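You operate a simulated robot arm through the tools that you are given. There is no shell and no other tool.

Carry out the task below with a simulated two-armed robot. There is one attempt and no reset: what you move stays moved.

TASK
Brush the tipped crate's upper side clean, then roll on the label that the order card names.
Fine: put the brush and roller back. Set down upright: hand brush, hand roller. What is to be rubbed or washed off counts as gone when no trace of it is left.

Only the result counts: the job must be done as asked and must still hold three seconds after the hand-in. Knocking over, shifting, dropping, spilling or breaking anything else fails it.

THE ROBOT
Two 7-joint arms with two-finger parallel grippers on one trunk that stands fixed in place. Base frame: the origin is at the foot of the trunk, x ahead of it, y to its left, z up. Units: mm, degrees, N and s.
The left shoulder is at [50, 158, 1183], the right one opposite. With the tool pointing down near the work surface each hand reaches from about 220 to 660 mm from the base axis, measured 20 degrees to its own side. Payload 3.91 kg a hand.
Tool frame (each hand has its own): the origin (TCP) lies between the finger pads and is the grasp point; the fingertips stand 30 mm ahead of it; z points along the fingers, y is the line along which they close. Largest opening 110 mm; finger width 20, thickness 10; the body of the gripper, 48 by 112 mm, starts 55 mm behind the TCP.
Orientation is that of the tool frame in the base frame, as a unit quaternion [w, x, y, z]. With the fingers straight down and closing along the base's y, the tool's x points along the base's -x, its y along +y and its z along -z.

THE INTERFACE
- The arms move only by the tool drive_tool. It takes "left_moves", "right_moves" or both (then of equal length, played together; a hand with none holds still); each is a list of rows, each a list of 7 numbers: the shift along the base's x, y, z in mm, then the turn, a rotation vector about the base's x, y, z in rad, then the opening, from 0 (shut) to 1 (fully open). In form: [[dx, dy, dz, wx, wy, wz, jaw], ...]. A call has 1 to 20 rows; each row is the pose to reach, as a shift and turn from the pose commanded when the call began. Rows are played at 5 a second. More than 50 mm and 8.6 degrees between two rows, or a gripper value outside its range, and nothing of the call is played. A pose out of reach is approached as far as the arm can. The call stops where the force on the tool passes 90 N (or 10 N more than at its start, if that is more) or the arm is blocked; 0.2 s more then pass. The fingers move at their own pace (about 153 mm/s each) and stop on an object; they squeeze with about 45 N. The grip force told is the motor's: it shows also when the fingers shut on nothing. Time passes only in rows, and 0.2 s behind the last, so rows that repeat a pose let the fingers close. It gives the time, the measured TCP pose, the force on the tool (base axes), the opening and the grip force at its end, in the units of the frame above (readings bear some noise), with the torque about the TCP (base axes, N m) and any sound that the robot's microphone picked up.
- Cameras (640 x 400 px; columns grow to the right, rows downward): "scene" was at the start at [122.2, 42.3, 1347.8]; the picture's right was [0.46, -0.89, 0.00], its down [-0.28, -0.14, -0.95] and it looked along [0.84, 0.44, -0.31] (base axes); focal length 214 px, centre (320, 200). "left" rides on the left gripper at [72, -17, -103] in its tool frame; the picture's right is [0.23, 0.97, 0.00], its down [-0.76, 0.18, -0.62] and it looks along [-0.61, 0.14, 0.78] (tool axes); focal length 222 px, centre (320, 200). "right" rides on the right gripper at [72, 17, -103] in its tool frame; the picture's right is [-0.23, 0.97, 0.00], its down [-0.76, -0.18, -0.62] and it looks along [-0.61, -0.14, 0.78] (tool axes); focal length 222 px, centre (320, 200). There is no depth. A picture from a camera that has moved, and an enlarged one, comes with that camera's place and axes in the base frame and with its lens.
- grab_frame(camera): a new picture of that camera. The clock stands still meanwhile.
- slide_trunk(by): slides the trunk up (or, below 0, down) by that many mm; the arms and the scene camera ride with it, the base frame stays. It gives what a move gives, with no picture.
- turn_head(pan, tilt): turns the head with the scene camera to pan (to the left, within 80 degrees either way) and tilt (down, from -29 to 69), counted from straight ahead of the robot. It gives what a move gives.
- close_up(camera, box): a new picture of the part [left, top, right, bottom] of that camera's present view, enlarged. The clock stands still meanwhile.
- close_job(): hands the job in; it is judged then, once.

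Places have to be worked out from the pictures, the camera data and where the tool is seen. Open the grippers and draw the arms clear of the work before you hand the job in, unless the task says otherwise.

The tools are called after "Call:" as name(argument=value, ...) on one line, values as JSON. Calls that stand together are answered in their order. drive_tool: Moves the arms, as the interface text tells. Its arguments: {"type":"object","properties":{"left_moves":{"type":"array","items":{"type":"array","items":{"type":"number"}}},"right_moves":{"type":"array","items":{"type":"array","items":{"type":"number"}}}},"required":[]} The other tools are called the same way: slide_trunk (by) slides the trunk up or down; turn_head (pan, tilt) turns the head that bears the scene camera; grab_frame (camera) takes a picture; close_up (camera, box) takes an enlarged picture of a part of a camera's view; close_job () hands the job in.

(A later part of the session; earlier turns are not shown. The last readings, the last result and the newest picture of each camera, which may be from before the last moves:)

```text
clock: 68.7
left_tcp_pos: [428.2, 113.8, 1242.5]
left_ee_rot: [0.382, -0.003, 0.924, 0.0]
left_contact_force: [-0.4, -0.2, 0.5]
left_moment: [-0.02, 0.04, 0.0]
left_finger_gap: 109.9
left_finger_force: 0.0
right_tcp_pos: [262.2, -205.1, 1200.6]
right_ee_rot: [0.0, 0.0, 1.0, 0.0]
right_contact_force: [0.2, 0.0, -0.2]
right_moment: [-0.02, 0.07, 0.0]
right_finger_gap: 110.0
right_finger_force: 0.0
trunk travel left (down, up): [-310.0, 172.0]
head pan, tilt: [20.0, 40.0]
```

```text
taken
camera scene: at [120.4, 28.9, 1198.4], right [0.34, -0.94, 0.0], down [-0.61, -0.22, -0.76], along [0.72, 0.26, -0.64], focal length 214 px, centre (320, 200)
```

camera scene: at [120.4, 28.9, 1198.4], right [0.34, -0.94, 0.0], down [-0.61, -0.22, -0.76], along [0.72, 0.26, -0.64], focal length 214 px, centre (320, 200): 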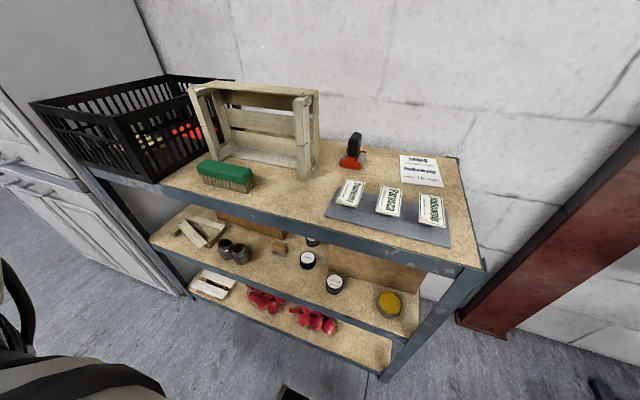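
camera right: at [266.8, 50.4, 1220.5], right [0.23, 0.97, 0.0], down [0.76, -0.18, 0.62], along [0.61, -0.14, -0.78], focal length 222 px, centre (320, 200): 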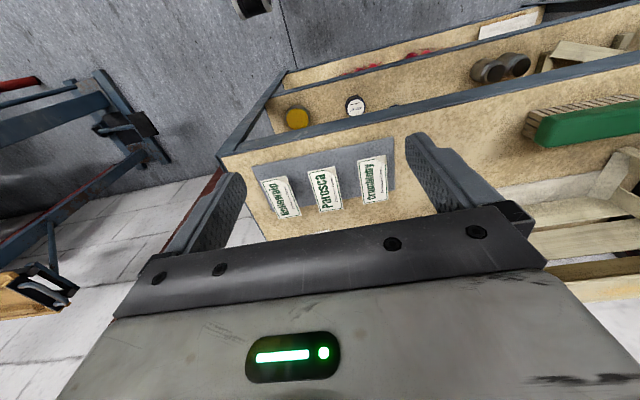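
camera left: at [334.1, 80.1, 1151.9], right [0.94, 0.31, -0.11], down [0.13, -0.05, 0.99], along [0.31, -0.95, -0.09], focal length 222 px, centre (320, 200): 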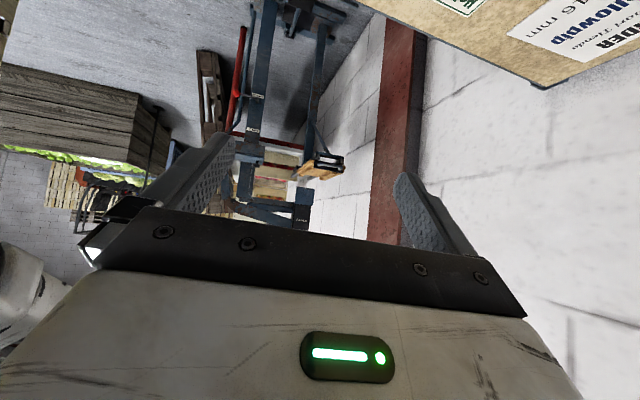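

Now rotate to point right (-90° yaw) while moving above the label with the hand high relative to the shoulder.

Call:
drive_tool(left_moves=[[5, -14, -8, 0, 0, -0.131, 1], [10, -28, -16, 0, 0, -0.262, 1], [15, -43, -24, 0, 0, -0.393, 1], [20, -58, -32, 0, 0, -0.524, 1], [25, -72, -40, 0, 0, -0.654, 1], [30, -87, -48, 0, 0, -0.785, 1], [35, -101, -56, 0, 0, -0.916, 1], [40, -116, -64, 0, 0, -1.047, 1], [45, -130, -72, 0, 0, -1.178, 1], [50, -145, -80, 0, 0, -1.309, 1], [56, -160, -90, 0, 0, -1.44, 1], [61, -172, -100, 0, 0, -1.571, 1]])

Call:
grab_frame(camera="scene")

Call:
grab_frame(camera="left")

```text
clock: 71.3
left_tcp_pos: [299.8, -47.1, 1105.9]
left_ee_rot: [0.286, 0.633, 0.67, -0.26]
left_contact_force: [0.0, -0.4, 0.9]
left_moment: [0.0, -0.01, 0.0]
left_finger_gap: 110.1
left_finger_force: 0.1
left hand out of reach, approached as far as the arm can: row 7, 8, 9, 10, 11, 12
right_tcp_pos: [261.7, -206.6, 1202.4]
right_ee_rot: [-0.001, -0.001, 1.0, 0.001]
right_contact_force: [-0.7, 0.7, 0.4]
right_moment: [-0.03, 0.01, 0.03]
right_finger_gap: 110.2
right_finger_force: 0.0
trunk travel left (down, up): [-310.0, 172.0]
head pan, tilt: [20.0, 40.0]
```

```text
taken
camera scene: at [119.3, 28.6, 1198.7], right [0.34, -0.94, 0.0], down [-0.6, -0.22, -0.77], along [0.72, 0.26, -0.64], focal length 214 px, centre (320, 200)
```

scene: 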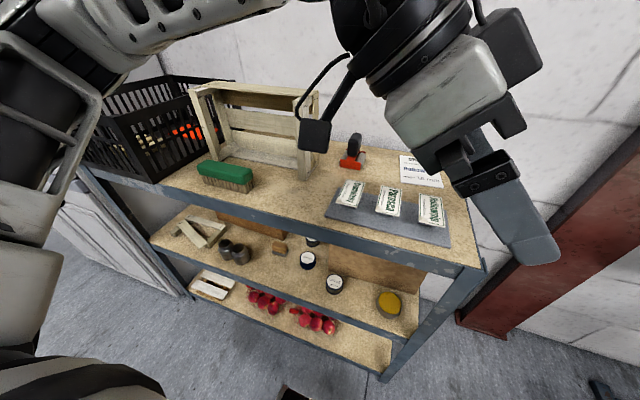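

```text
taken
camera left: at [276.6, 75.9, 1126.0], right [0.96, 0.22, -0.15], down [0.17, -0.08, 0.98], along [0.21, -0.97, -0.11], focal length 222 px, centre (320, 200)
```

left: 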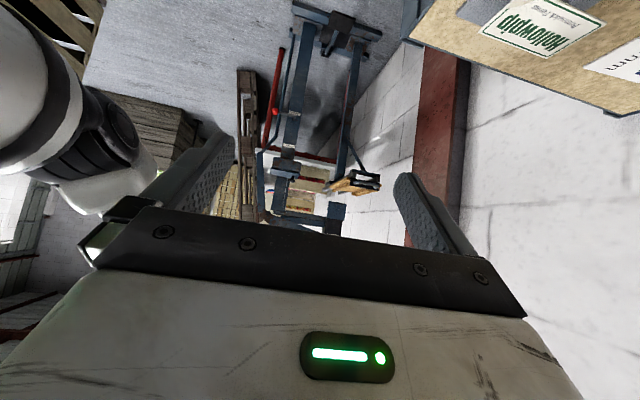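

Pointing fully right is a wrist limit for the left arm. New plan: the right hand picks the label across its width, and hands it in the air to the left hand (left at yaw -45°, right at yaw +45°), which then lays it along the slat. First park the left hand at yaw -45°, 70° tilt, out of the way.

Call:
drive_tool(left_moves=[[14, 24, 16, -0.058, -0.024, 0.101, 1], [28, 48, 32, -0.115, -0.048, 0.202, 1], [43, 72, 49, -0.173, -0.072, 0.304, 1], [57, 95, 65, -0.231, -0.095, 0.405, 1], [71, 119, 81, -0.288, -0.119, 0.506, 1], [86, 143, 98, -0.346, -0.143, 0.607, 1], [100, 167, 114, -0.4036, -0.167, 0.7085, 1]])

Call:
grab_frame(camera="scene")

```text
clock: 72.9
left_tcp_pos: [402.8, 117.0, 1217.4]
left_ee_rot: [0.531, 0.311, 0.757, -0.219]
left_contact_force: [0.7, -0.2, -0.7]
left_moment: [-0.01, -0.01, 0.01]
left_finger_gap: 109.8
left_finger_force: 0.1
right_tcp_pos: [260.6, -204.9, 1201.3]
right_ee_rot: [0.0, 0.0, 1.0, 0.001]
right_contact_force: [0.0, -0.4, -0.1]
right_moment: [-0.03, -0.01, -0.01]
right_finger_gap: 110.1
right_finger_force: 0.1
trunk travel left (down, up): [-310.0, 172.0]
head pan, tilt: [20.0, 40.0]
```

```text
taken
camera scene: at [119.1, 28.5, 1198.7], right [0.34, -0.94, 0.0], down [-0.6, -0.22, -0.77], along [0.72, 0.26, -0.64], focal length 214 px, centre (320, 200)
```

scene: 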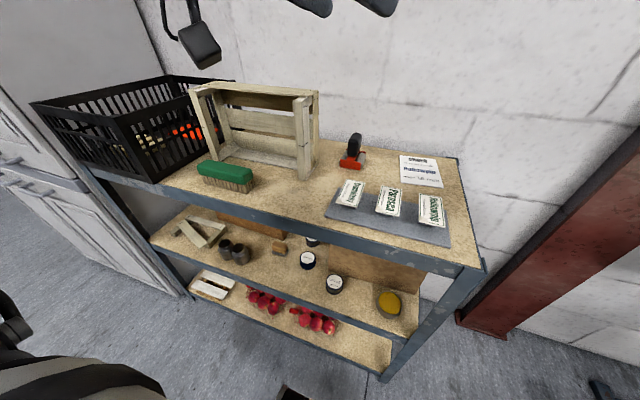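

Left is parked at the handover orientation. Now bring the right hand, tilted 30° forward, above the Hollowpip label.

Call:
drive_tool(right_moves=[[31, 19, -20, 0, -0.131, 0, 1], [62, 38, -40, 0, -0.262, 0, 1], [93, 57, -60, 0, -0.393, 0, 1], [124, 77, -80, 0, -0.524, 0, 1], [156, 96, -100, 0, -0.524, 0, 1], [188, 115, -125, 0, -0.524, 0, 1], [219, 135, -150, 0, -0.524, 0, 1]])

Call:
grab_frame(camera="scene")

Call:
grab_frame(camera="right")

```text
clock: 74.5
left_tcp_pos: [403.0, 117.3, 1216.9]
left_ee_rot: [0.529, 0.313, 0.757, -0.22]
left_contact_force: [-0.2, -0.2, 0.1]
left_moment: [-0.03, 0.01, 0.01]
left_finger_gap: 109.6
left_finger_force: 0.0
right_tcp_pos: [481.5, -69.1, 1051.9]
right_ee_rot: [0.259, 0.0, 0.966, -0.001]
right_contact_force: [0.1, 0.7, 0.2]
right_moment: [-0.01, -0.03, -0.04]
right_finger_gap: 109.9
right_finger_force: 0.0
trunk travel left (down, up): [-310.0, 172.0]
head pan, tilt: [20.0, 40.0]
```

```text
taken
camera scene: at [119.4, 28.5, 1198.7], right [0.34, -0.94, 0.0], down [-0.6, -0.22, -0.77], along [0.72, 0.26, -0.64], focal length 214 px, centre (320, 200)
```

scene: 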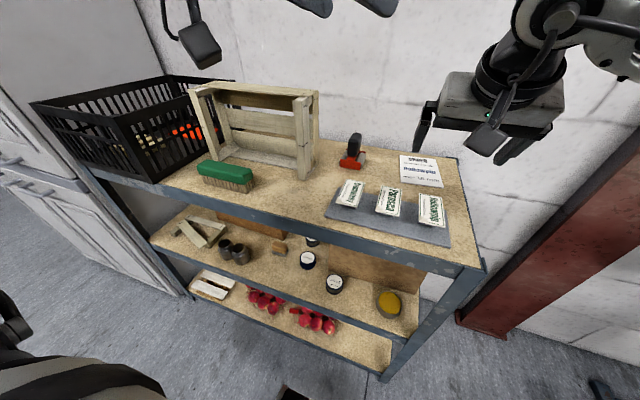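

```text
taken
camera right: at [366.5, -53.3, 1105.0], right [0.2, 0.97, 0.11], down [0.35, -0.18, 0.92], along [0.92, -0.14, -0.37], focal length 222 px, centre (320, 200)
```

right: 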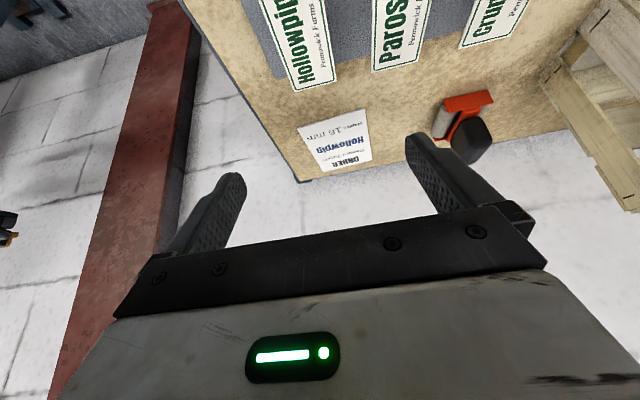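

Right hand is over the label (label centre ≈(490,-67.5)). Narrow the jaw to ~70 mm and descend to just above label height.

Call:
drive_tool(right_moves=[[-1, 1, -30, 0, 0, 0, 0.64], [-2, 1, -60, 0, 0, 0, 0.64], [-2, 1, -80, 0, 0, 0, 0.64], [-2, 1, -92, 0, 0, 0, 0.64]])

Call:
grab_frame(camera="right")

Call:
close_up(camera="scene", box=[320, 130, 480, 250])

Call:
close_up(camera="left", box=[200, 0, 640, 200])

```text
clock: 75.5
left_tcp_pos: [402.4, 118.1, 1218.4]
left_ee_rot: [0.53, 0.312, 0.757, -0.219]
left_contact_force: [-0.1, 1.0, 0.3]
left_moment: [-0.01, 0.0, -0.02]
left_finger_gap: 109.8
left_finger_force: 0.0
right_tcp_pos: [478.4, -70.4, 959.6]
right_ee_rot: [0.26, -0.001, 0.966, 0.002]
right_contact_force: [-0.1, 0.4, 0.3]
right_moment: [-0.04, 0.0, 0.03]
right_finger_gap: 70.5
right_finger_force: 0.1
trunk travel left (down, up): [-310.0, 172.0]
head pan, tilt: [20.0, 40.0]
```

```text
taken
camera right: at [364.4, -53.0, 1012.9], right [0.2, 0.97, 0.12], down [0.35, -0.18, 0.92], along [0.92, -0.14, -0.37], focal length 222 px, centre (320, 200)
```

right: 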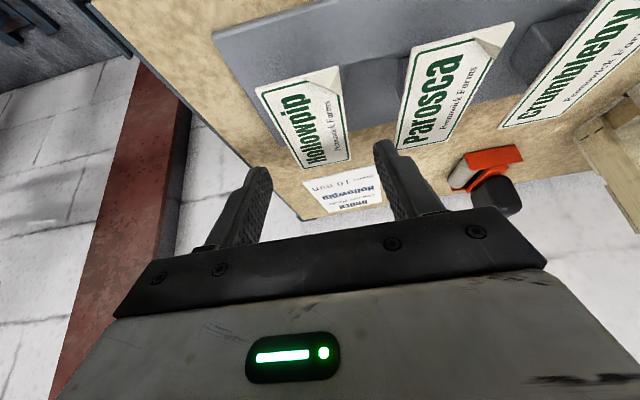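

```text
3.33 times, centred on (400, 190) of scene
camera zoom: at [119.2, 28.5, 1198.7], right [0.34, -0.94, 0.0], down [-0.6, -0.22, -0.77], along [0.72, 0.26, -0.64], focal length 715 px, centre (53, 233)
```

zoom: 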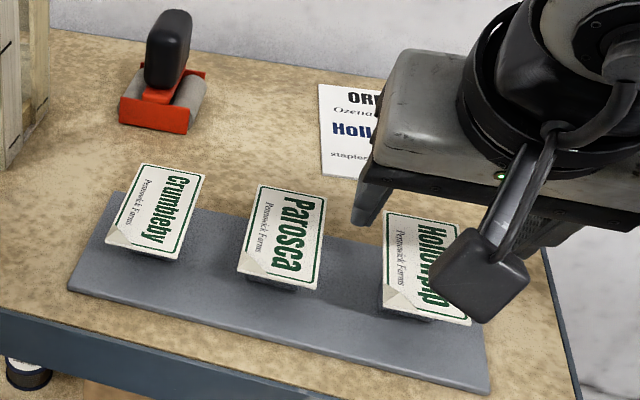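

```text
1.45 times, centred on (420, 100) of left
camera zoom: at [305.4, 191.4, 1184.6], right [0.63, 0.75, -0.21], down [-0.1, 0.36, 0.93], along [0.77, -0.56, 0.3], focal length 323 px, centre (174, 346)
```

zoom: 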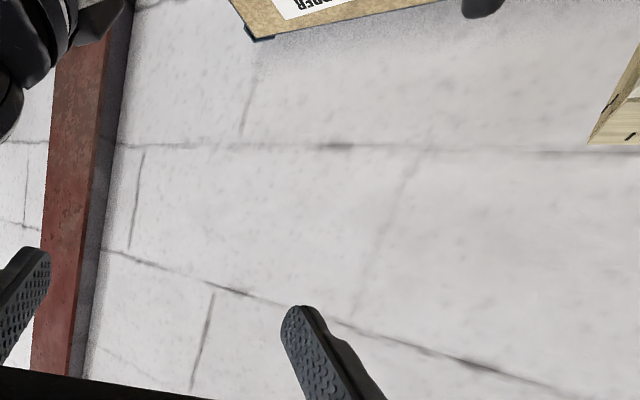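

Label reads about x 445–533, y -93…-48, z≈908–914. Lower so the fingertips reach ~z 903 on either side of it, then check.

Call:
drive_tool(right_moves=[[1, 0, -10, 0, 0, 0, 0.64], [1, 0, -20, 0, 0, 0, 0.64], [1, 0, -25.5, 0, 0, 0, 0.64], [1, 0, -25.5, 0, 0, 0, 0.64]])

Call:
grab_frame(camera="right")

Call:
close_up(camera="scene", box=[380, 150, 480, 240])

```text
clock: 76.5
left_tcp_pos: [402.9, 116.7, 1217.0]
left_ee_rot: [0.529, 0.312, 0.758, -0.219]
left_contact_force: [-0.8, 0.5, -0.3]
left_moment: [0.01, 0.02, 0.02]
left_finger_gap: 110.1
left_finger_force: 0.1
right_tcp_pos: [479.6, -69.9, 934.6]
right_ee_rot: [0.258, 0.0, 0.966, 0.001]
right_contact_force: [0.1, 0.8, 0.2]
right_moment: [0.02, -0.01, -0.02]
right_finger_gap: 70.1
right_finger_force: 0.1
trunk travel left (down, up): [-310.0, 172.0]
head pan, tilt: [20.0, 40.0]
```

```text
taken
camera right: at [364.5, -53.1, 986.9], right [0.2, 0.97, 0.11], down [0.35, -0.18, 0.92], along [0.92, -0.14, -0.37], focal length 222 px, centre (320, 200)
```

right: 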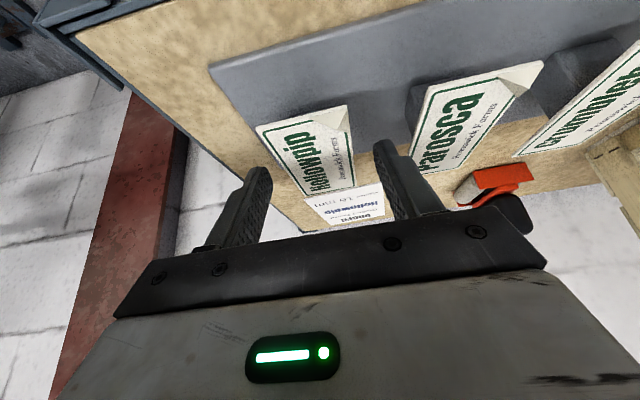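

```text
4.44 times, centred on (430, 195) of scene
camera zoom: at [119.2, 28.5, 1198.7], right [0.34, -0.94, 0.0], down [-0.6, -0.22, -0.77], along [0.72, 0.26, -0.64], focal length 953 px, centre (-169, 222)
```

zoom: 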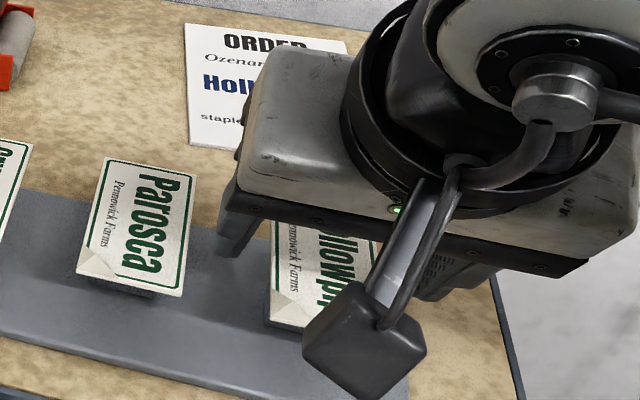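

Fingertips flank the label's long edges at about 8 mm below its plane. Close the right gripper on it.

Call:
drive_tool(right_moves=[[0, 0, 0, 0, 0, 0, 0.55], [0, 0, 0, 0, 0, 0, 0.48], [0, 0, 0, 0, 0, 0, 0.42], [0, 0, 0, 0, 0, 0, 0.36], [0, 0, 0, 0, 0, 0, 0.36]])

Call:
grab_frame(camera="right")

```text
clock: 77.7
left_tcp_pos: [403.6, 117.3, 1216.7]
left_ee_rot: [0.531, 0.312, 0.757, -0.219]
left_contact_force: [0.3, 0.2, 0.4]
left_moment: [0.03, 0.01, 0.01]
left_finger_gap: 109.8
left_finger_force: 0.0
right_tcp_pos: [479.5, -70.0, 933.5]
right_ee_rot: [0.259, -0.001, 0.966, 0.001]
right_contact_force: [-0.7, -1.3, -0.5]
right_moment: [-0.02, -0.01, 0.0]
right_finger_gap: 40.6
right_finger_force: 44.6
trunk travel left (down, up): [-310.0, 172.0]
head pan, tilt: [20.0, 40.0]
```

```text
taken
camera right: at [364.6, -53.2, 987.2], right [0.2, 0.97, 0.11], down [0.35, -0.18, 0.92], along [0.92, -0.14, -0.37], focal length 222 px, centre (320, 200)
```

right: 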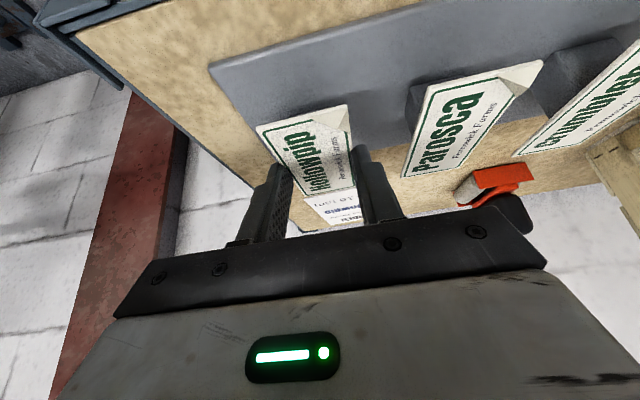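

The jaw stopped at 40.6 mm; confirm it's on the label by commanding fully closed, then lift a little.

Call:
drive_tool(right_moves=[[0, 0, 0, 0, 0, 0, 0.2], [0, 0, 0, 0, 0, 0, 0.0], [0, 0, 0, 0, 0, 0, 0.0]])

Call:
close_up(camera="right", box=[220, 80, 420, 220])

```text
clock: 78.5
left_tcp_pos: [401.5, 116.6, 1218.5]
left_ee_rot: [0.531, 0.312, 0.757, -0.219]
left_contact_force: [-0.1, -0.1, 0.0]
left_moment: [0.04, -0.01, 0.01]
left_finger_gap: 109.9
left_finger_force: 0.1
right_tcp_pos: [478.9, -70.9, 934.2]
right_ee_rot: [0.259, 0.0, 0.966, 0.001]
right_contact_force: [-1.2, -1.1, 0.3]
right_moment: [-0.02, 0.0, 0.03]
right_finger_gap: 40.5
right_finger_force: 45.0
trunk travel left (down, up): [-310.0, 172.0]
head pan, tilt: [20.0, 40.0]
```

```text
2.86 times, centred on (320, 150) of right
camera zoom: at [364.5, -53.1, 987.2], right [0.2, 0.97, 0.11], down [0.35, -0.18, 0.92], along [0.92, -0.14, -0.37], focal length 635 px, centre (320, 343)
```

zoom: 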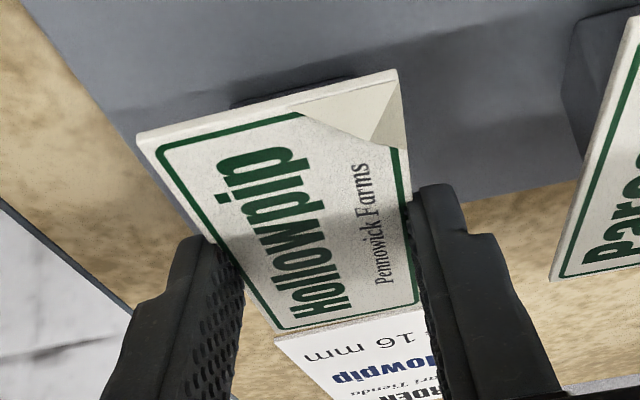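

The jaws hold the label across its width (40.5 mm), and the label is a stiff, few-mm plate. Lift it 60 mm.

Call:
drive_tool(right_moves=[[0, 0, 5, 0, 0, 0, 0], [0, 0, 15, 0, 0, 0, 0], [0, 0, 35, 0, 0, 0, 0], [0, 0, 60, 0, 0, 0, 0], [0, 0, 60, 0, 0, 0, 0]])

Call:
grab_frame(camera="right")

Call:
close_up(camera="scene", box=[320, 110, 480, 240])

```text
clock: 79.7
left_tcp_pos: [403.9, 117.6, 1217.9]
left_ee_rot: [0.53, 0.313, 0.757, -0.22]
left_contact_force: [0.9, -0.3, 0.5]
left_moment: [0.02, 0.01, 0.04]
left_finger_gap: 110.2
left_finger_force: 0.0
right_tcp_pos: [476.4, -70.3, 993.9]
right_ee_rot: [0.26, 0.0, 0.966, 0.001]
right_contact_force: [-0.9, 0.5, 0.2]
right_moment: [-0.02, -0.01, -0.02]
right_finger_gap: 40.6
right_finger_force: 45.7
trunk travel left (down, up): [-310.0, 172.0]
head pan, tilt: [20.0, 40.0]
```

```text
taken
camera right: at [363.4, -53.0, 1046.4], right [0.2, 0.97, 0.11], down [0.35, -0.18, 0.92], along [0.92, -0.14, -0.37], focal length 222 px, centre (320, 200)
```

right: 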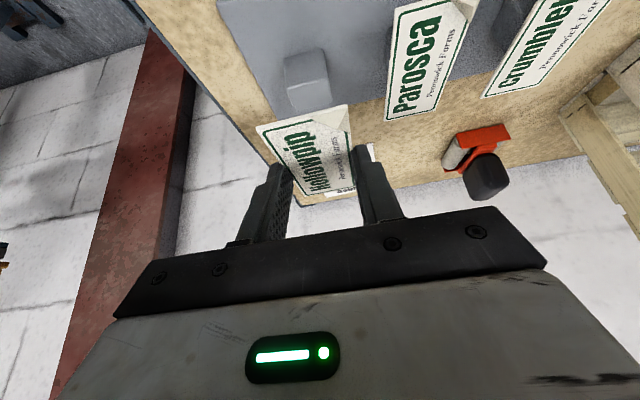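

```text
3.08 times, centred on (400, 175) of scene
camera zoom: at [119.2, 28.5, 1198.7], right [0.34, -0.94, 0.0], down [-0.6, -0.22, -0.77], along [0.72, 0.26, -0.64], focal length 660 px, centre (74, 277)
```

zoom: 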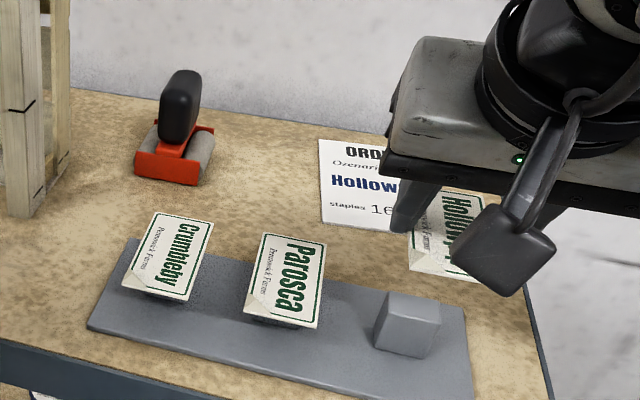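

The label is held flat; block is free. Now bring the right hand back and up to the handover spot while turning it to yaw +45°.

Call:
drive_tool(right_moves=[[-4, 4, 30, 0, 0, 0, 0], [-12, 12, 54, 0, 0, 0.131, 0], [-20, 20, 78, 0, 0, 0.262, 0], [-28, 28, 102, 0, 0, 0.393, 0], [-36, 36, 122, 0, 0, 0.524, 0], [-44, 42, 136, 0, 0, 0.654, 0], [-50, 48, 146, 0, 0, 0.785, 0]])

Call:
grab_frame(camera="right")

Call:
grab_frame(camera="scene")

Call:
grab_frame(camera="left")

```text
clock: 81.3
left_tcp_pos: [402.0, 117.8, 1217.2]
left_ee_rot: [0.53, 0.313, 0.757, -0.22]
left_contact_force: [0.3, 1.1, 0.2]
left_moment: [-0.01, -0.03, 0.0]
left_finger_gap: 109.8
left_finger_force: 0.2
right_tcp_pos: [428.0, -21.6, 1140.6]
right_ee_rot: [0.239, -0.371, 0.892, 0.1]
right_contact_force: [-0.2, 0.9, 0.4]
right_moment: [0.01, -0.02, -0.02]
right_finger_gap: 40.7
right_finger_force: 44.9
trunk travel left (down, up): [-310.0, 172.0]
head pan, tilt: [20.0, 40.0]
```

```text
taken
camera right: at [335.3, -90.7, 1192.8], right [-0.55, 0.83, 0.11], down [0.37, 0.12, 0.92], along [0.75, 0.55, -0.37], focal length 222 px, centre (320, 200)
```

right: 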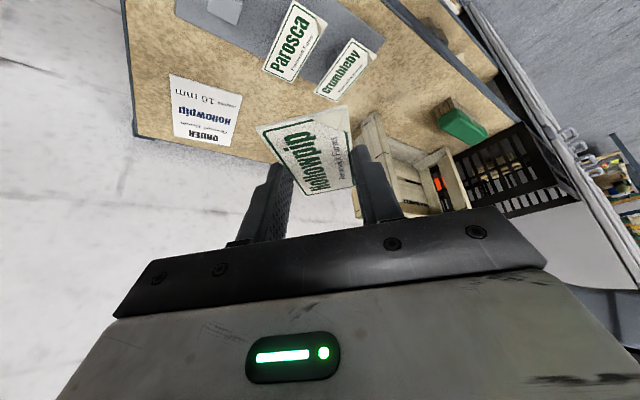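

```text
taken
camera scene: at [119.2, 28.5, 1198.7], right [0.34, -0.94, 0.0], down [-0.6, -0.22, -0.77], along [0.72, 0.26, -0.64], focal length 214 px, centre (320, 200)
```

scene: 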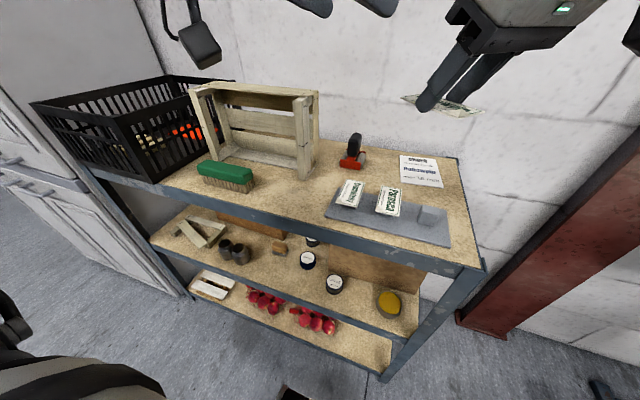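

```text
taken
camera left: at [305.4, 191.4, 1184.6], right [0.63, 0.75, -0.21], down [-0.1, 0.36, 0.93], along [0.77, -0.56, 0.3], focal length 222 px, centre (320, 200)
```

left: 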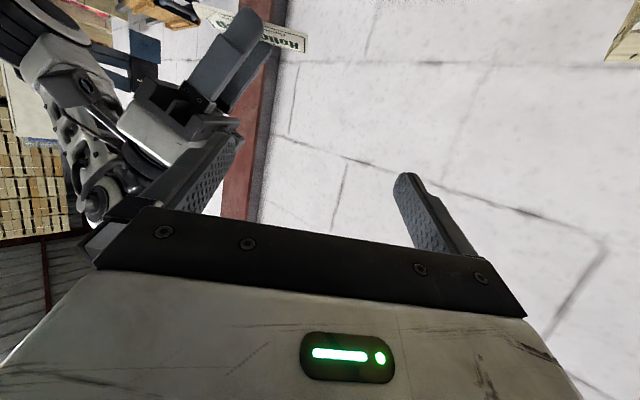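

Both hands are near the handover spot. I'll zoom the left camera on the label to fix its exact place relative to the left hand.

Call:
close_up(camera="left", box=[160, 0, 340, 110])

Call:
close_up(camera="scene", box=[380, 60, 540, 160])

Call:
close_up(camera="right", box=[220, 80, 420, 220])

```text
3.56 times, centred on (250, 55) of left
camera zoom: at [305.4, 191.4, 1184.6], right [0.63, 0.75, -0.21], down [-0.1, 0.36, 0.93], along [0.77, -0.56, 0.3], focal length 790 px, centre (569, 716)
```

zoom: 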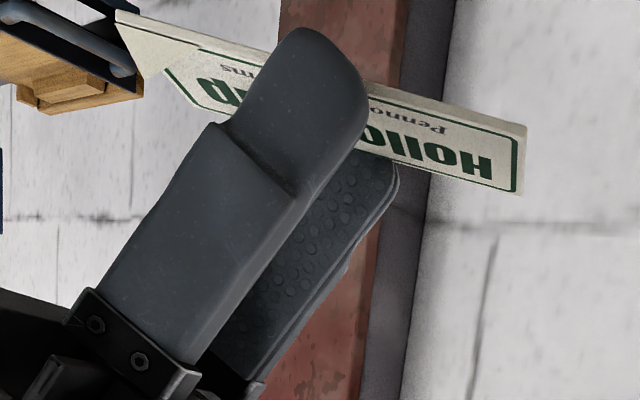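

```text
4.00 times, centred on (460, 110) of scene
camera zoom: at [119.2, 28.5, 1198.7], right [0.34, -0.94, 0.0], down [-0.6, -0.22, -0.77], along [0.72, 0.26, -0.64], focal length 858 px, centre (-240, 560)
```

zoom: 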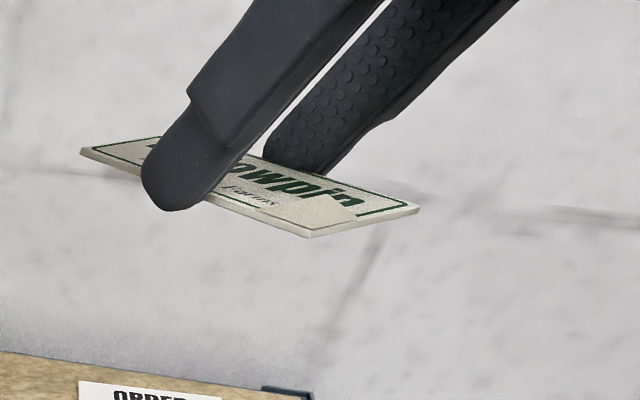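

```text
2.86 times, centred on (320, 150) of right
camera zoom: at [335.3, -90.7, 1192.8], right [-0.55, 0.83, 0.11], down [0.37, 0.12, 0.92], along [0.75, 0.55, -0.37], focal length 635 px, centre (320, 343)
```

zoom: 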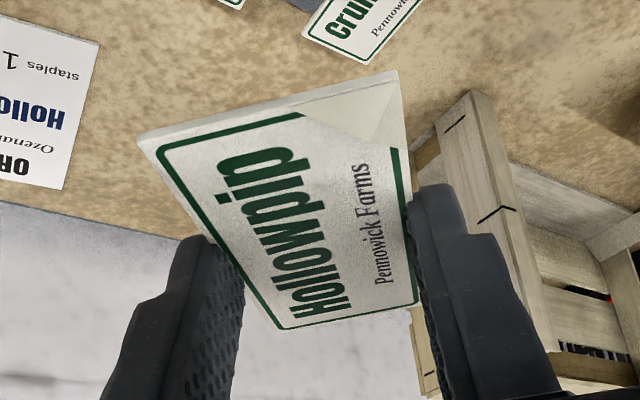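

The views now fix the label: about 89×43 mm, centred ~10 mm ahead of and ~22 mm below the right TCP, i.e. around (435,-14.5,1118). I'll bring the left hand down and behind it (back-left), lined up to slide its open jaws over the label's ends.

Call:
drive_tool(left_moves=[[-16, 0, -42, 0, 0, 0, 1], [-32, 0, -85, 0, 0, 0, 1], [-36, -30, -85, 0, 0, 0, 1], [-39, -60, -85, 0, 0, 0, 1]])

Call:
grab_frame(camera="left")

Call:
grab_frame(camera="right")

Call:
grab_frame(camera="scene")

```text
clock: 82.3
left_tcp_pos: [364.8, 59.1, 1133.2]
left_ee_rot: [0.529, 0.313, 0.757, -0.219]
left_contact_force: [-0.7, -0.1, 0.6]
left_moment: [0.01, 0.01, 0.01]
left_finger_gap: 110.0
left_finger_force: 0.0
right_tcp_pos: [427.4, -22.8, 1140.3]
right_ee_rot: [0.24, -0.37, 0.892, 0.1]
right_contact_force: [-0.6, -0.4, -0.4]
right_moment: [0.02, -0.02, 0.01]
right_finger_gap: 40.4
right_finger_force: 45.1
trunk travel left (down, up): [-310.0, 172.0]
head pan, tilt: [20.0, 40.0]
```

```text
taken
camera left: at [267.5, 132.5, 1100.8], right [0.63, 0.74, -0.21], down [-0.1, 0.36, 0.93], along [0.77, -0.57, 0.3], focal length 222 px, centre (320, 200)
```

left: 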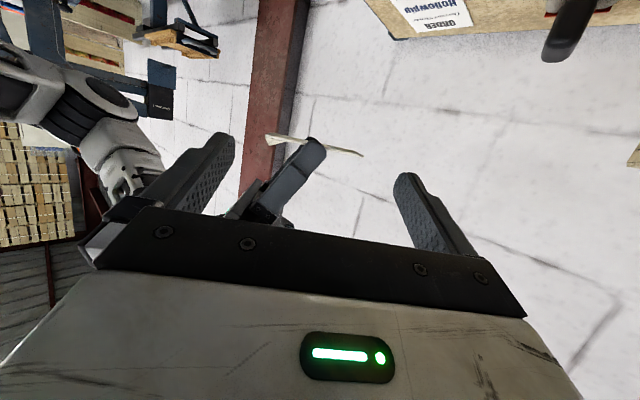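

```text
taken
camera right: at [335.4, -91.0, 1192.6], right [-0.55, 0.83, 0.12], down [0.37, 0.12, 0.92], along [0.75, 0.55, -0.37], focal length 222 px, centre (320, 200)
```

right: 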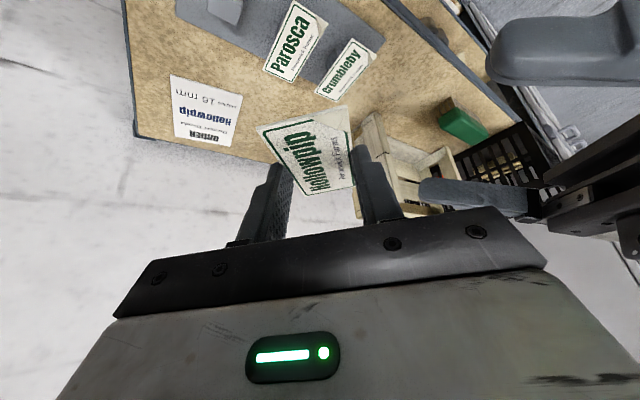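

```text
taken
camera scene: at [119.2, 28.1, 1198.7], right [0.34, -0.94, 0.0], down [-0.6, -0.22, -0.77], along [0.72, 0.26, -0.64], focal length 214 px, centre (320, 200)
```

scene: 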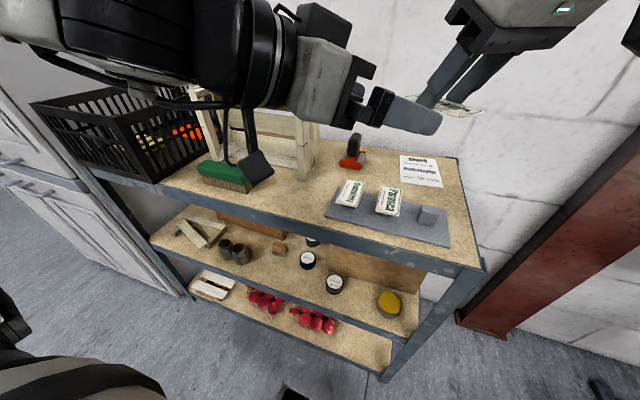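

The label lies between the left fingers nearly edge-on. Zoom to measure its height and centring precisely.

Call:
close_up(camera="left", box=[200, 100, 440, 240])

Call:
close_up(camera="scene", box=[320, 20, 520, 160])

```text
2.67 times, centred on (320, 170) of left
camera zoom: at [267.5, 132.5, 1100.8], right [0.63, 0.74, -0.21], down [-0.1, 0.36, 0.93], along [0.77, -0.57, 0.3], focal length 592 px, centre (320, 280)
```

zoom: 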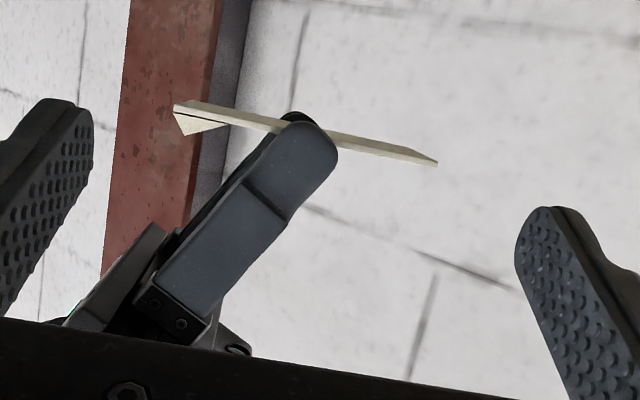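

```text
2.86 times, centred on (420, 90) of scene
camera zoom: at [119.2, 28.1, 1198.7], right [0.34, -0.94, 0.0], down [-0.6, -0.22, -0.77], along [0.72, 0.26, -0.64], focal length 613 px, centre (34, 514)
```

zoom: 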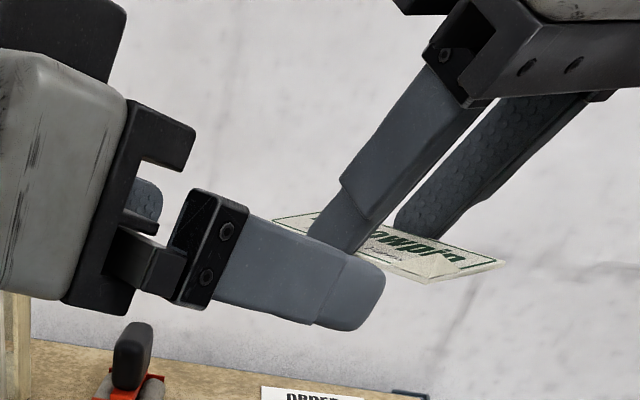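

Label mid-plane is ~15.6 mm below the left TCP and centred within ~1 mm; 89 mm long. Advance 60 mm toward it along the (forward-right) direction and re-check.

Call:
drive_tool(left_moves=[[10, -11, -1, 0, 0, 0, 1], [20, -21.5, -1, 0, 0, 0, 1], [30, -31.5, -1, 0, 0, 0, 1], [36, -37.5, -1, 0, 0, 0, 1], [41.7, -43.1, -1, 0, 0, 0, 1]])

Call:
close_up(camera="left", box=[180, 80, 460, 240])

Call:
close_up(camera="scene", box=[320, 20, 520, 160])

Call:
grab_frame(camera="right")

```text
clock: 83.5
left_tcp_pos: [405.9, 15.0, 1134.5]
left_ee_rot: [0.529, 0.313, 0.757, -0.22]
left_contact_force: [-0.3, 0.5, -0.6]
left_moment: [0.01, 0.04, 0.0]
left_finger_gap: 110.2
left_finger_force: 0.0
right_tcp_pos: [427.4, -20.6, 1139.1]
right_ee_rot: [0.239, -0.37, 0.892, 0.1]
right_contact_force: [0.2, 0.6, 0.3]
right_moment: [0.0, -0.02, 0.03]
right_finger_gap: 40.4
right_finger_force: 44.8
trunk travel left (down, up): [-310.0, 172.0]
head pan, tilt: [20.0, 40.0]
```

```text
2.29 times, centred on (320, 160) of left
camera zoom: at [308.8, 88.4, 1101.8], right [0.63, 0.74, -0.22], down [-0.1, 0.36, 0.93], along [0.77, -0.56, 0.3], focal length 508 px, centre (320, 291)
```

zoom: 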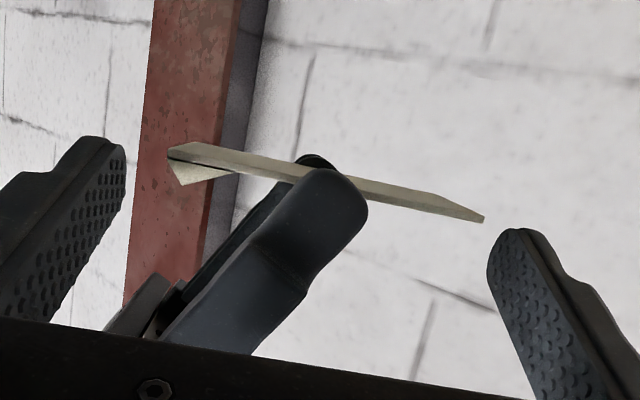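

```text
2.86 times, centred on (420, 90) of scene
camera zoom: at [119.2, 28.5, 1198.7], right [0.34, -0.94, 0.0], down [-0.6, -0.22, -0.77], along [0.72, 0.26, -0.64], focal length 613 px, centre (34, 514)
```

zoom: 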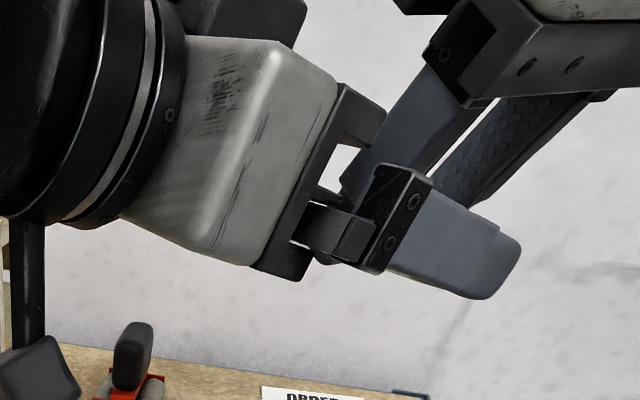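

```text
taken
camera right: at [335.3, -90.7, 1192.7], right [-0.55, 0.83, 0.11], down [0.37, 0.12, 0.92], along [0.75, 0.55, -0.37], focal length 222 px, centre (320, 200)
```

right: 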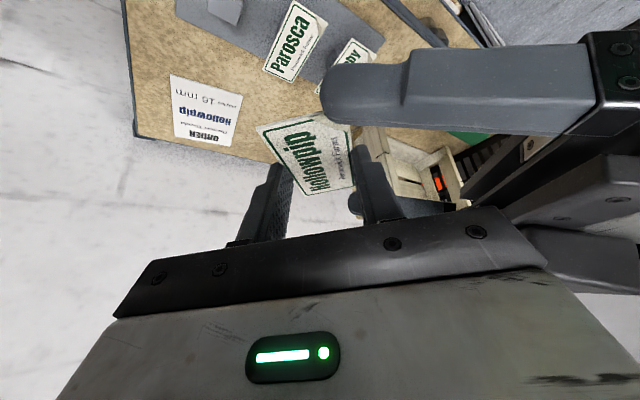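

Alignment holds (centre within ~1 mm, but my tips are a bit high). Advance the last 20 mm and drop 2 mm so the tips reach below the label's underside.

Call:
drive_tool(left_moves=[[0, 0, -2, 0, 0, 0, 1], [7, -7, -2, 0, 0, 0, 1], [14, -14, -2, 0, 0, 0, 1], [14, -14, -2, 0, 0, 0, 1]])

Call:
close_up(camera="left", box=[160, 80, 480, 260])

Call:
close_up(camera="right", box=[220, 60, 480, 230])

Call:
close_up(camera="scene", box=[340, 20, 560, 160])

```text
clock: 84.5
left_tcp_pos: [420.2, 0.7, 1131.9]
left_ee_rot: [0.531, 0.311, 0.758, -0.218]
left_contact_force: [-0.5, -0.4, 0.3]
left_moment: [-0.02, -0.01, -0.01]
left_finger_gap: 110.0
left_finger_force: 0.2
right_tcp_pos: [428.2, -21.0, 1139.4]
right_ee_rot: [0.239, -0.369, 0.892, 0.1]
right_contact_force: [0.7, -0.3, 0.0]
right_moment: [0.01, -0.01, -0.02]
right_finger_gap: 40.5
right_finger_force: 45.3
trunk travel left (down, up): [-310.0, 172.0]
head pan, tilt: [20.0, 40.0]
```

```text
2.00 times, centred on (320, 170) of left
camera zoom: at [323.0, 74.9, 1099.4], right [0.63, 0.75, -0.21], down [-0.1, 0.36, 0.93], along [0.77, -0.56, 0.3], focal length 444 px, centre (320, 260)
```

zoom: 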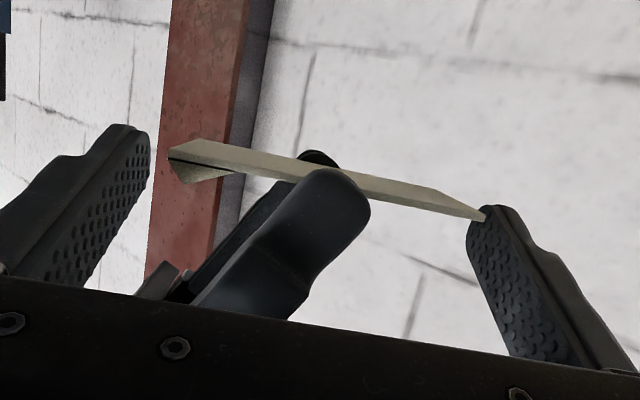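

```text
2.35 times, centred on (350, 145) of right
camera zoom: at [335.3, -90.7, 1192.7], right [-0.55, 0.83, 0.11], down [0.37, 0.12, 0.92], along [0.75, 0.55, -0.37], focal length 523 px, centre (249, 329)
```

zoom: 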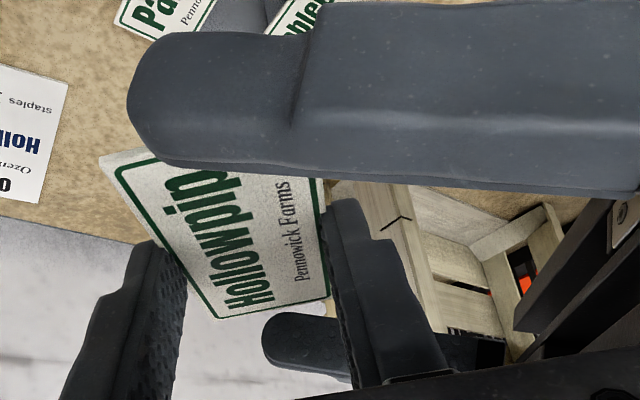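

```text
2.86 times, centred on (450, 90) of scene
camera zoom: at [119.2, 28.5, 1198.7], right [0.34, -0.94, 0.0], down [-0.6, -0.22, -0.77], along [0.72, 0.26, -0.64], focal length 613 px, centre (-51, 514)
```

zoom: 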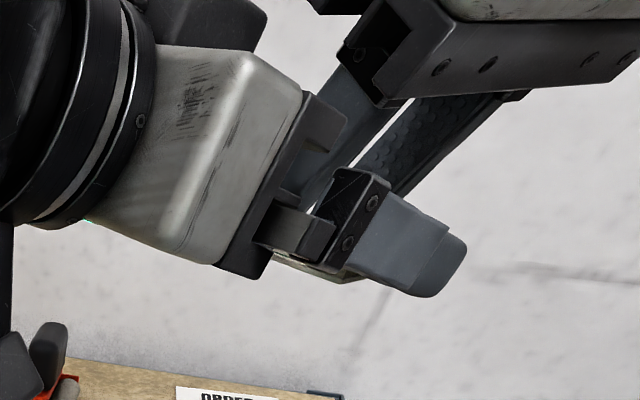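

Perfectly placed: ends at ±45 mm, mid-plane ~5 mm above the fingertip corners. Close the left jaws on the label's ends.

Call:
drive_tool(left_moves=[[0, 0, 0, 0, 0, 0, 0.92], [0, 0, 0, 0, 0, 0, 0.86], [0, 0, 0, 0, 0, 0, 0.81], [0, 0, 0, 0, 0, 0, 0.78], [0, 0, 0, 0, 0, 0, 0.75], [0, 0, 0, 0, 0, 0, 0.7]])

Call:
close_up(camera="left", box=[160, 80, 480, 260])

Call:
close_up(camera="right", box=[220, 60, 480, 230])

```text
clock: 85.9
left_tcp_pos: [419.7, 0.9, 1130.7]
left_ee_rot: [0.529, 0.312, 0.758, -0.219]
left_contact_force: [4.6, 3.4, -0.9]
left_moment: [0.06, -0.06, 0.12]
left_finger_gap: 85.5
left_finger_force: 45.2
right_tcp_pos: [427.6, -21.7, 1139.8]
right_ee_rot: [0.239, -0.37, 0.892, 0.1]
right_contact_force: [-4.3, -2.7, 0.5]
right_moment: [-0.09, 0.15, 0.01]
right_finger_gap: 40.4
right_finger_force: 45.6
trunk travel left (down, up): [-310.0, 172.0]
head pan, tilt: [20.0, 40.0]
```

```text
2.00 times, centred on (320, 170) of left
camera zoom: at [323.1, 75.2, 1099.4], right [0.63, 0.75, -0.21], down [-0.1, 0.36, 0.93], along [0.77, -0.56, 0.3], focal length 444 px, centre (320, 260)
```

zoom: 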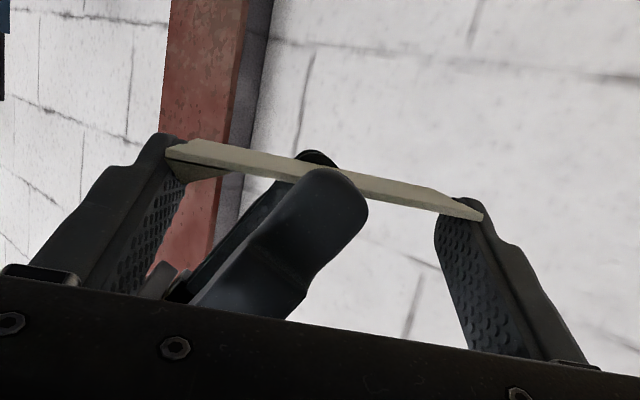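

```text
2.35 times, centred on (350, 145) of right
camera zoom: at [335.2, -90.7, 1192.8], right [-0.55, 0.83, 0.11], down [0.37, 0.12, 0.92], along [0.75, 0.55, -0.37], focal length 523 px, centre (249, 329)
```

zoom: 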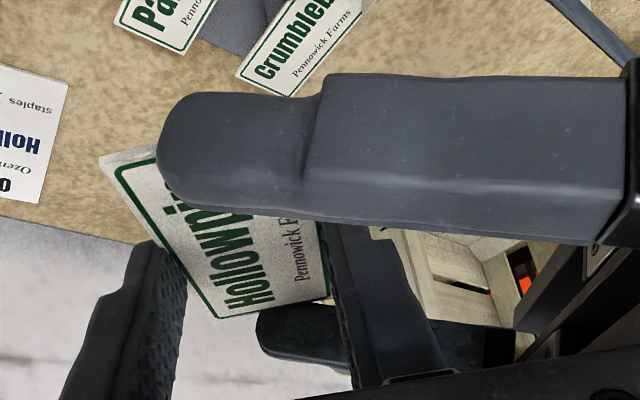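

Both hands hold the label (left gap 85.5 mm at 45 N). Now open the right jaw slowly to ~62 mm, then lift the right hand straight up.

Call:
drive_tool(right_moves=[[0, 0, 0, 0, 0, 0, 0.4], [0, 0, 0, 0, 0, 0, 0.46], [0, 0, 0, 0, 0, 0, 0.52], [0, 0, 0, 0, 0, 0, 0.56], [0, 0, 0, 0, 0, 0, 0.56]])

Call:
close_up(camera="left", box=[160, 80, 480, 260])

Call:
close_up(camera="right", box=[220, 60, 480, 230])

```text
clock: 87.1
left_tcp_pos: [419.4, 1.0, 1131.6]
left_ee_rot: [0.53, 0.312, 0.758, -0.219]
left_contact_force: [0.3, 0.0, -0.1]
left_moment: [-0.02, 0.02, 0.03]
left_finger_gap: 85.6
left_finger_force: 45.4
right_tcp_pos: [428.4, -22.8, 1138.1]
right_ee_rot: [0.239, -0.37, 0.892, 0.1]
right_contact_force: [-0.9, -0.7, 0.2]
right_moment: [0.04, -0.01, 0.01]
right_finger_gap: 61.8
right_finger_force: 0.0
trunk travel left (down, up): [-310.0, 172.0]
head pan, tilt: [20.0, 40.0]
```

```text
2.00 times, centred on (320, 170) of left
camera zoom: at [322.8, 75.0, 1099.5], right [0.63, 0.75, -0.21], down [-0.1, 0.36, 0.93], along [0.77, -0.56, 0.3], focal length 444 px, centre (320, 260)
```

zoom: 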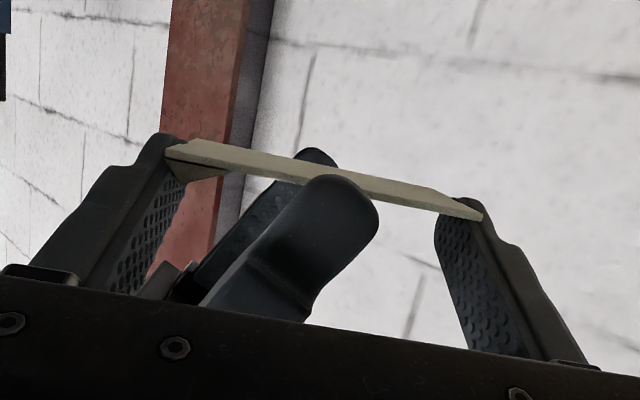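

```text
2.35 times, centred on (350, 145) of right
camera zoom: at [335.3, -90.6, 1192.7], right [-0.55, 0.83, 0.11], down [0.37, 0.12, 0.92], along [0.75, 0.55, -0.37], focal length 523 px, centre (249, 329)
```

zoom: 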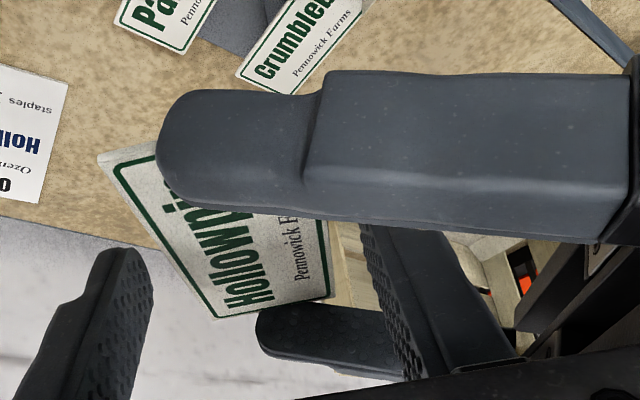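

The left hand alone holds the label. Lift the right hand straight up, then back and away to the right.

Call:
drive_tool(right_moves=[[0, 0, 15, 0, 0, 0, 0.56], [0, 0, 40, 0, 0, 0, 0.56], [0, 0, 70, 0, 0, 0, 0.56], [-5, -5, 100, 0, 0, 0, 0.56], [-25, -35, 110, 0, 0, 0, 0.56], [-50, -75, 110, 0, 0, 0, 0.56], [-75, -115, 110, 0, 0, -0.13, 0.56], [-100, -150, 105, 0, 0, -0.26, 0.56], [-120, -180, 100, 0, 0, -0.39, 0.56], [-140, -200, 90, 0, 0, -0.52, 0.56], [-150, -200, 80, 0, 0, -0.65, 0.56], [-150, -200, 80, 0, 0, -0.785, 0.56]])

Call:
grab_frame(camera="left")

Call:
grab_frame(camera="scene")

```text
clock: 89.7
left_tcp_pos: [419.7, 1.3, 1132.9]
left_ee_rot: [0.53, 0.312, 0.757, -0.22]
left_contact_force: [-1.0, 0.3, -0.2]
left_moment: [0.01, 0.04, 0.01]
left_finger_gap: 85.4
left_finger_force: 45.1
right_tcp_pos: [277.8, -221.2, 1220.9]
right_ee_rot: [0.26, 0.001, 0.965, 0.001]
right_contact_force: [-0.4, 0.0, -0.5]
right_moment: [-0.01, -0.03, 0.01]
right_finger_gap: 61.8
right_finger_force: 0.0
trunk travel left (down, up): [-310.0, 172.0]
head pan, tilt: [20.0, 40.0]
```

```text
taken
camera left: at [322.8, 75.1, 1099.5], right [0.63, 0.74, -0.21], down [-0.1, 0.36, 0.93], along [0.77, -0.56, 0.3], focal length 222 px, centre (320, 200)
```

left: 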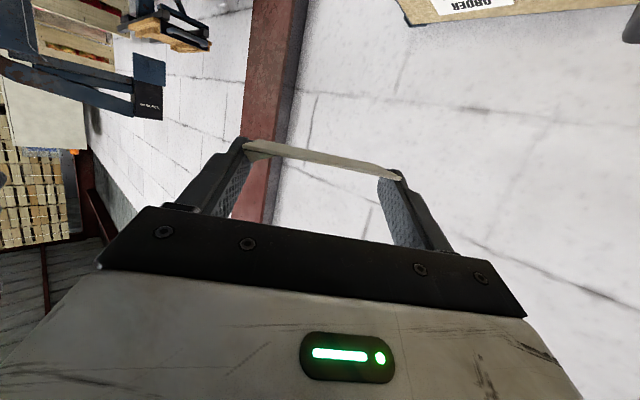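

```text
taken
camera scene: at [119.1, 28.6, 1198.7], right [0.34, -0.94, 0.0], down [-0.6, -0.22, -0.77], along [0.72, 0.26, -0.64], focal length 214 px, centre (320, 200)
```

scene: 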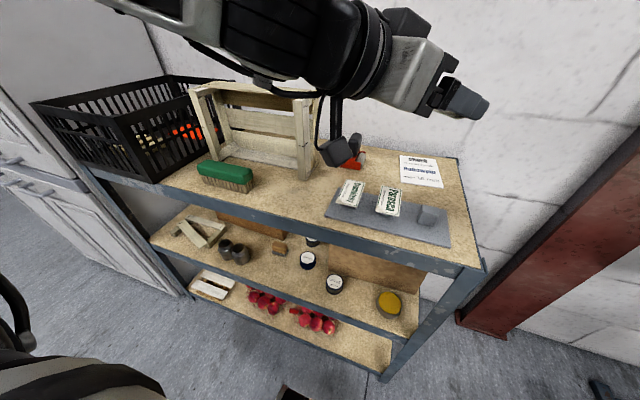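

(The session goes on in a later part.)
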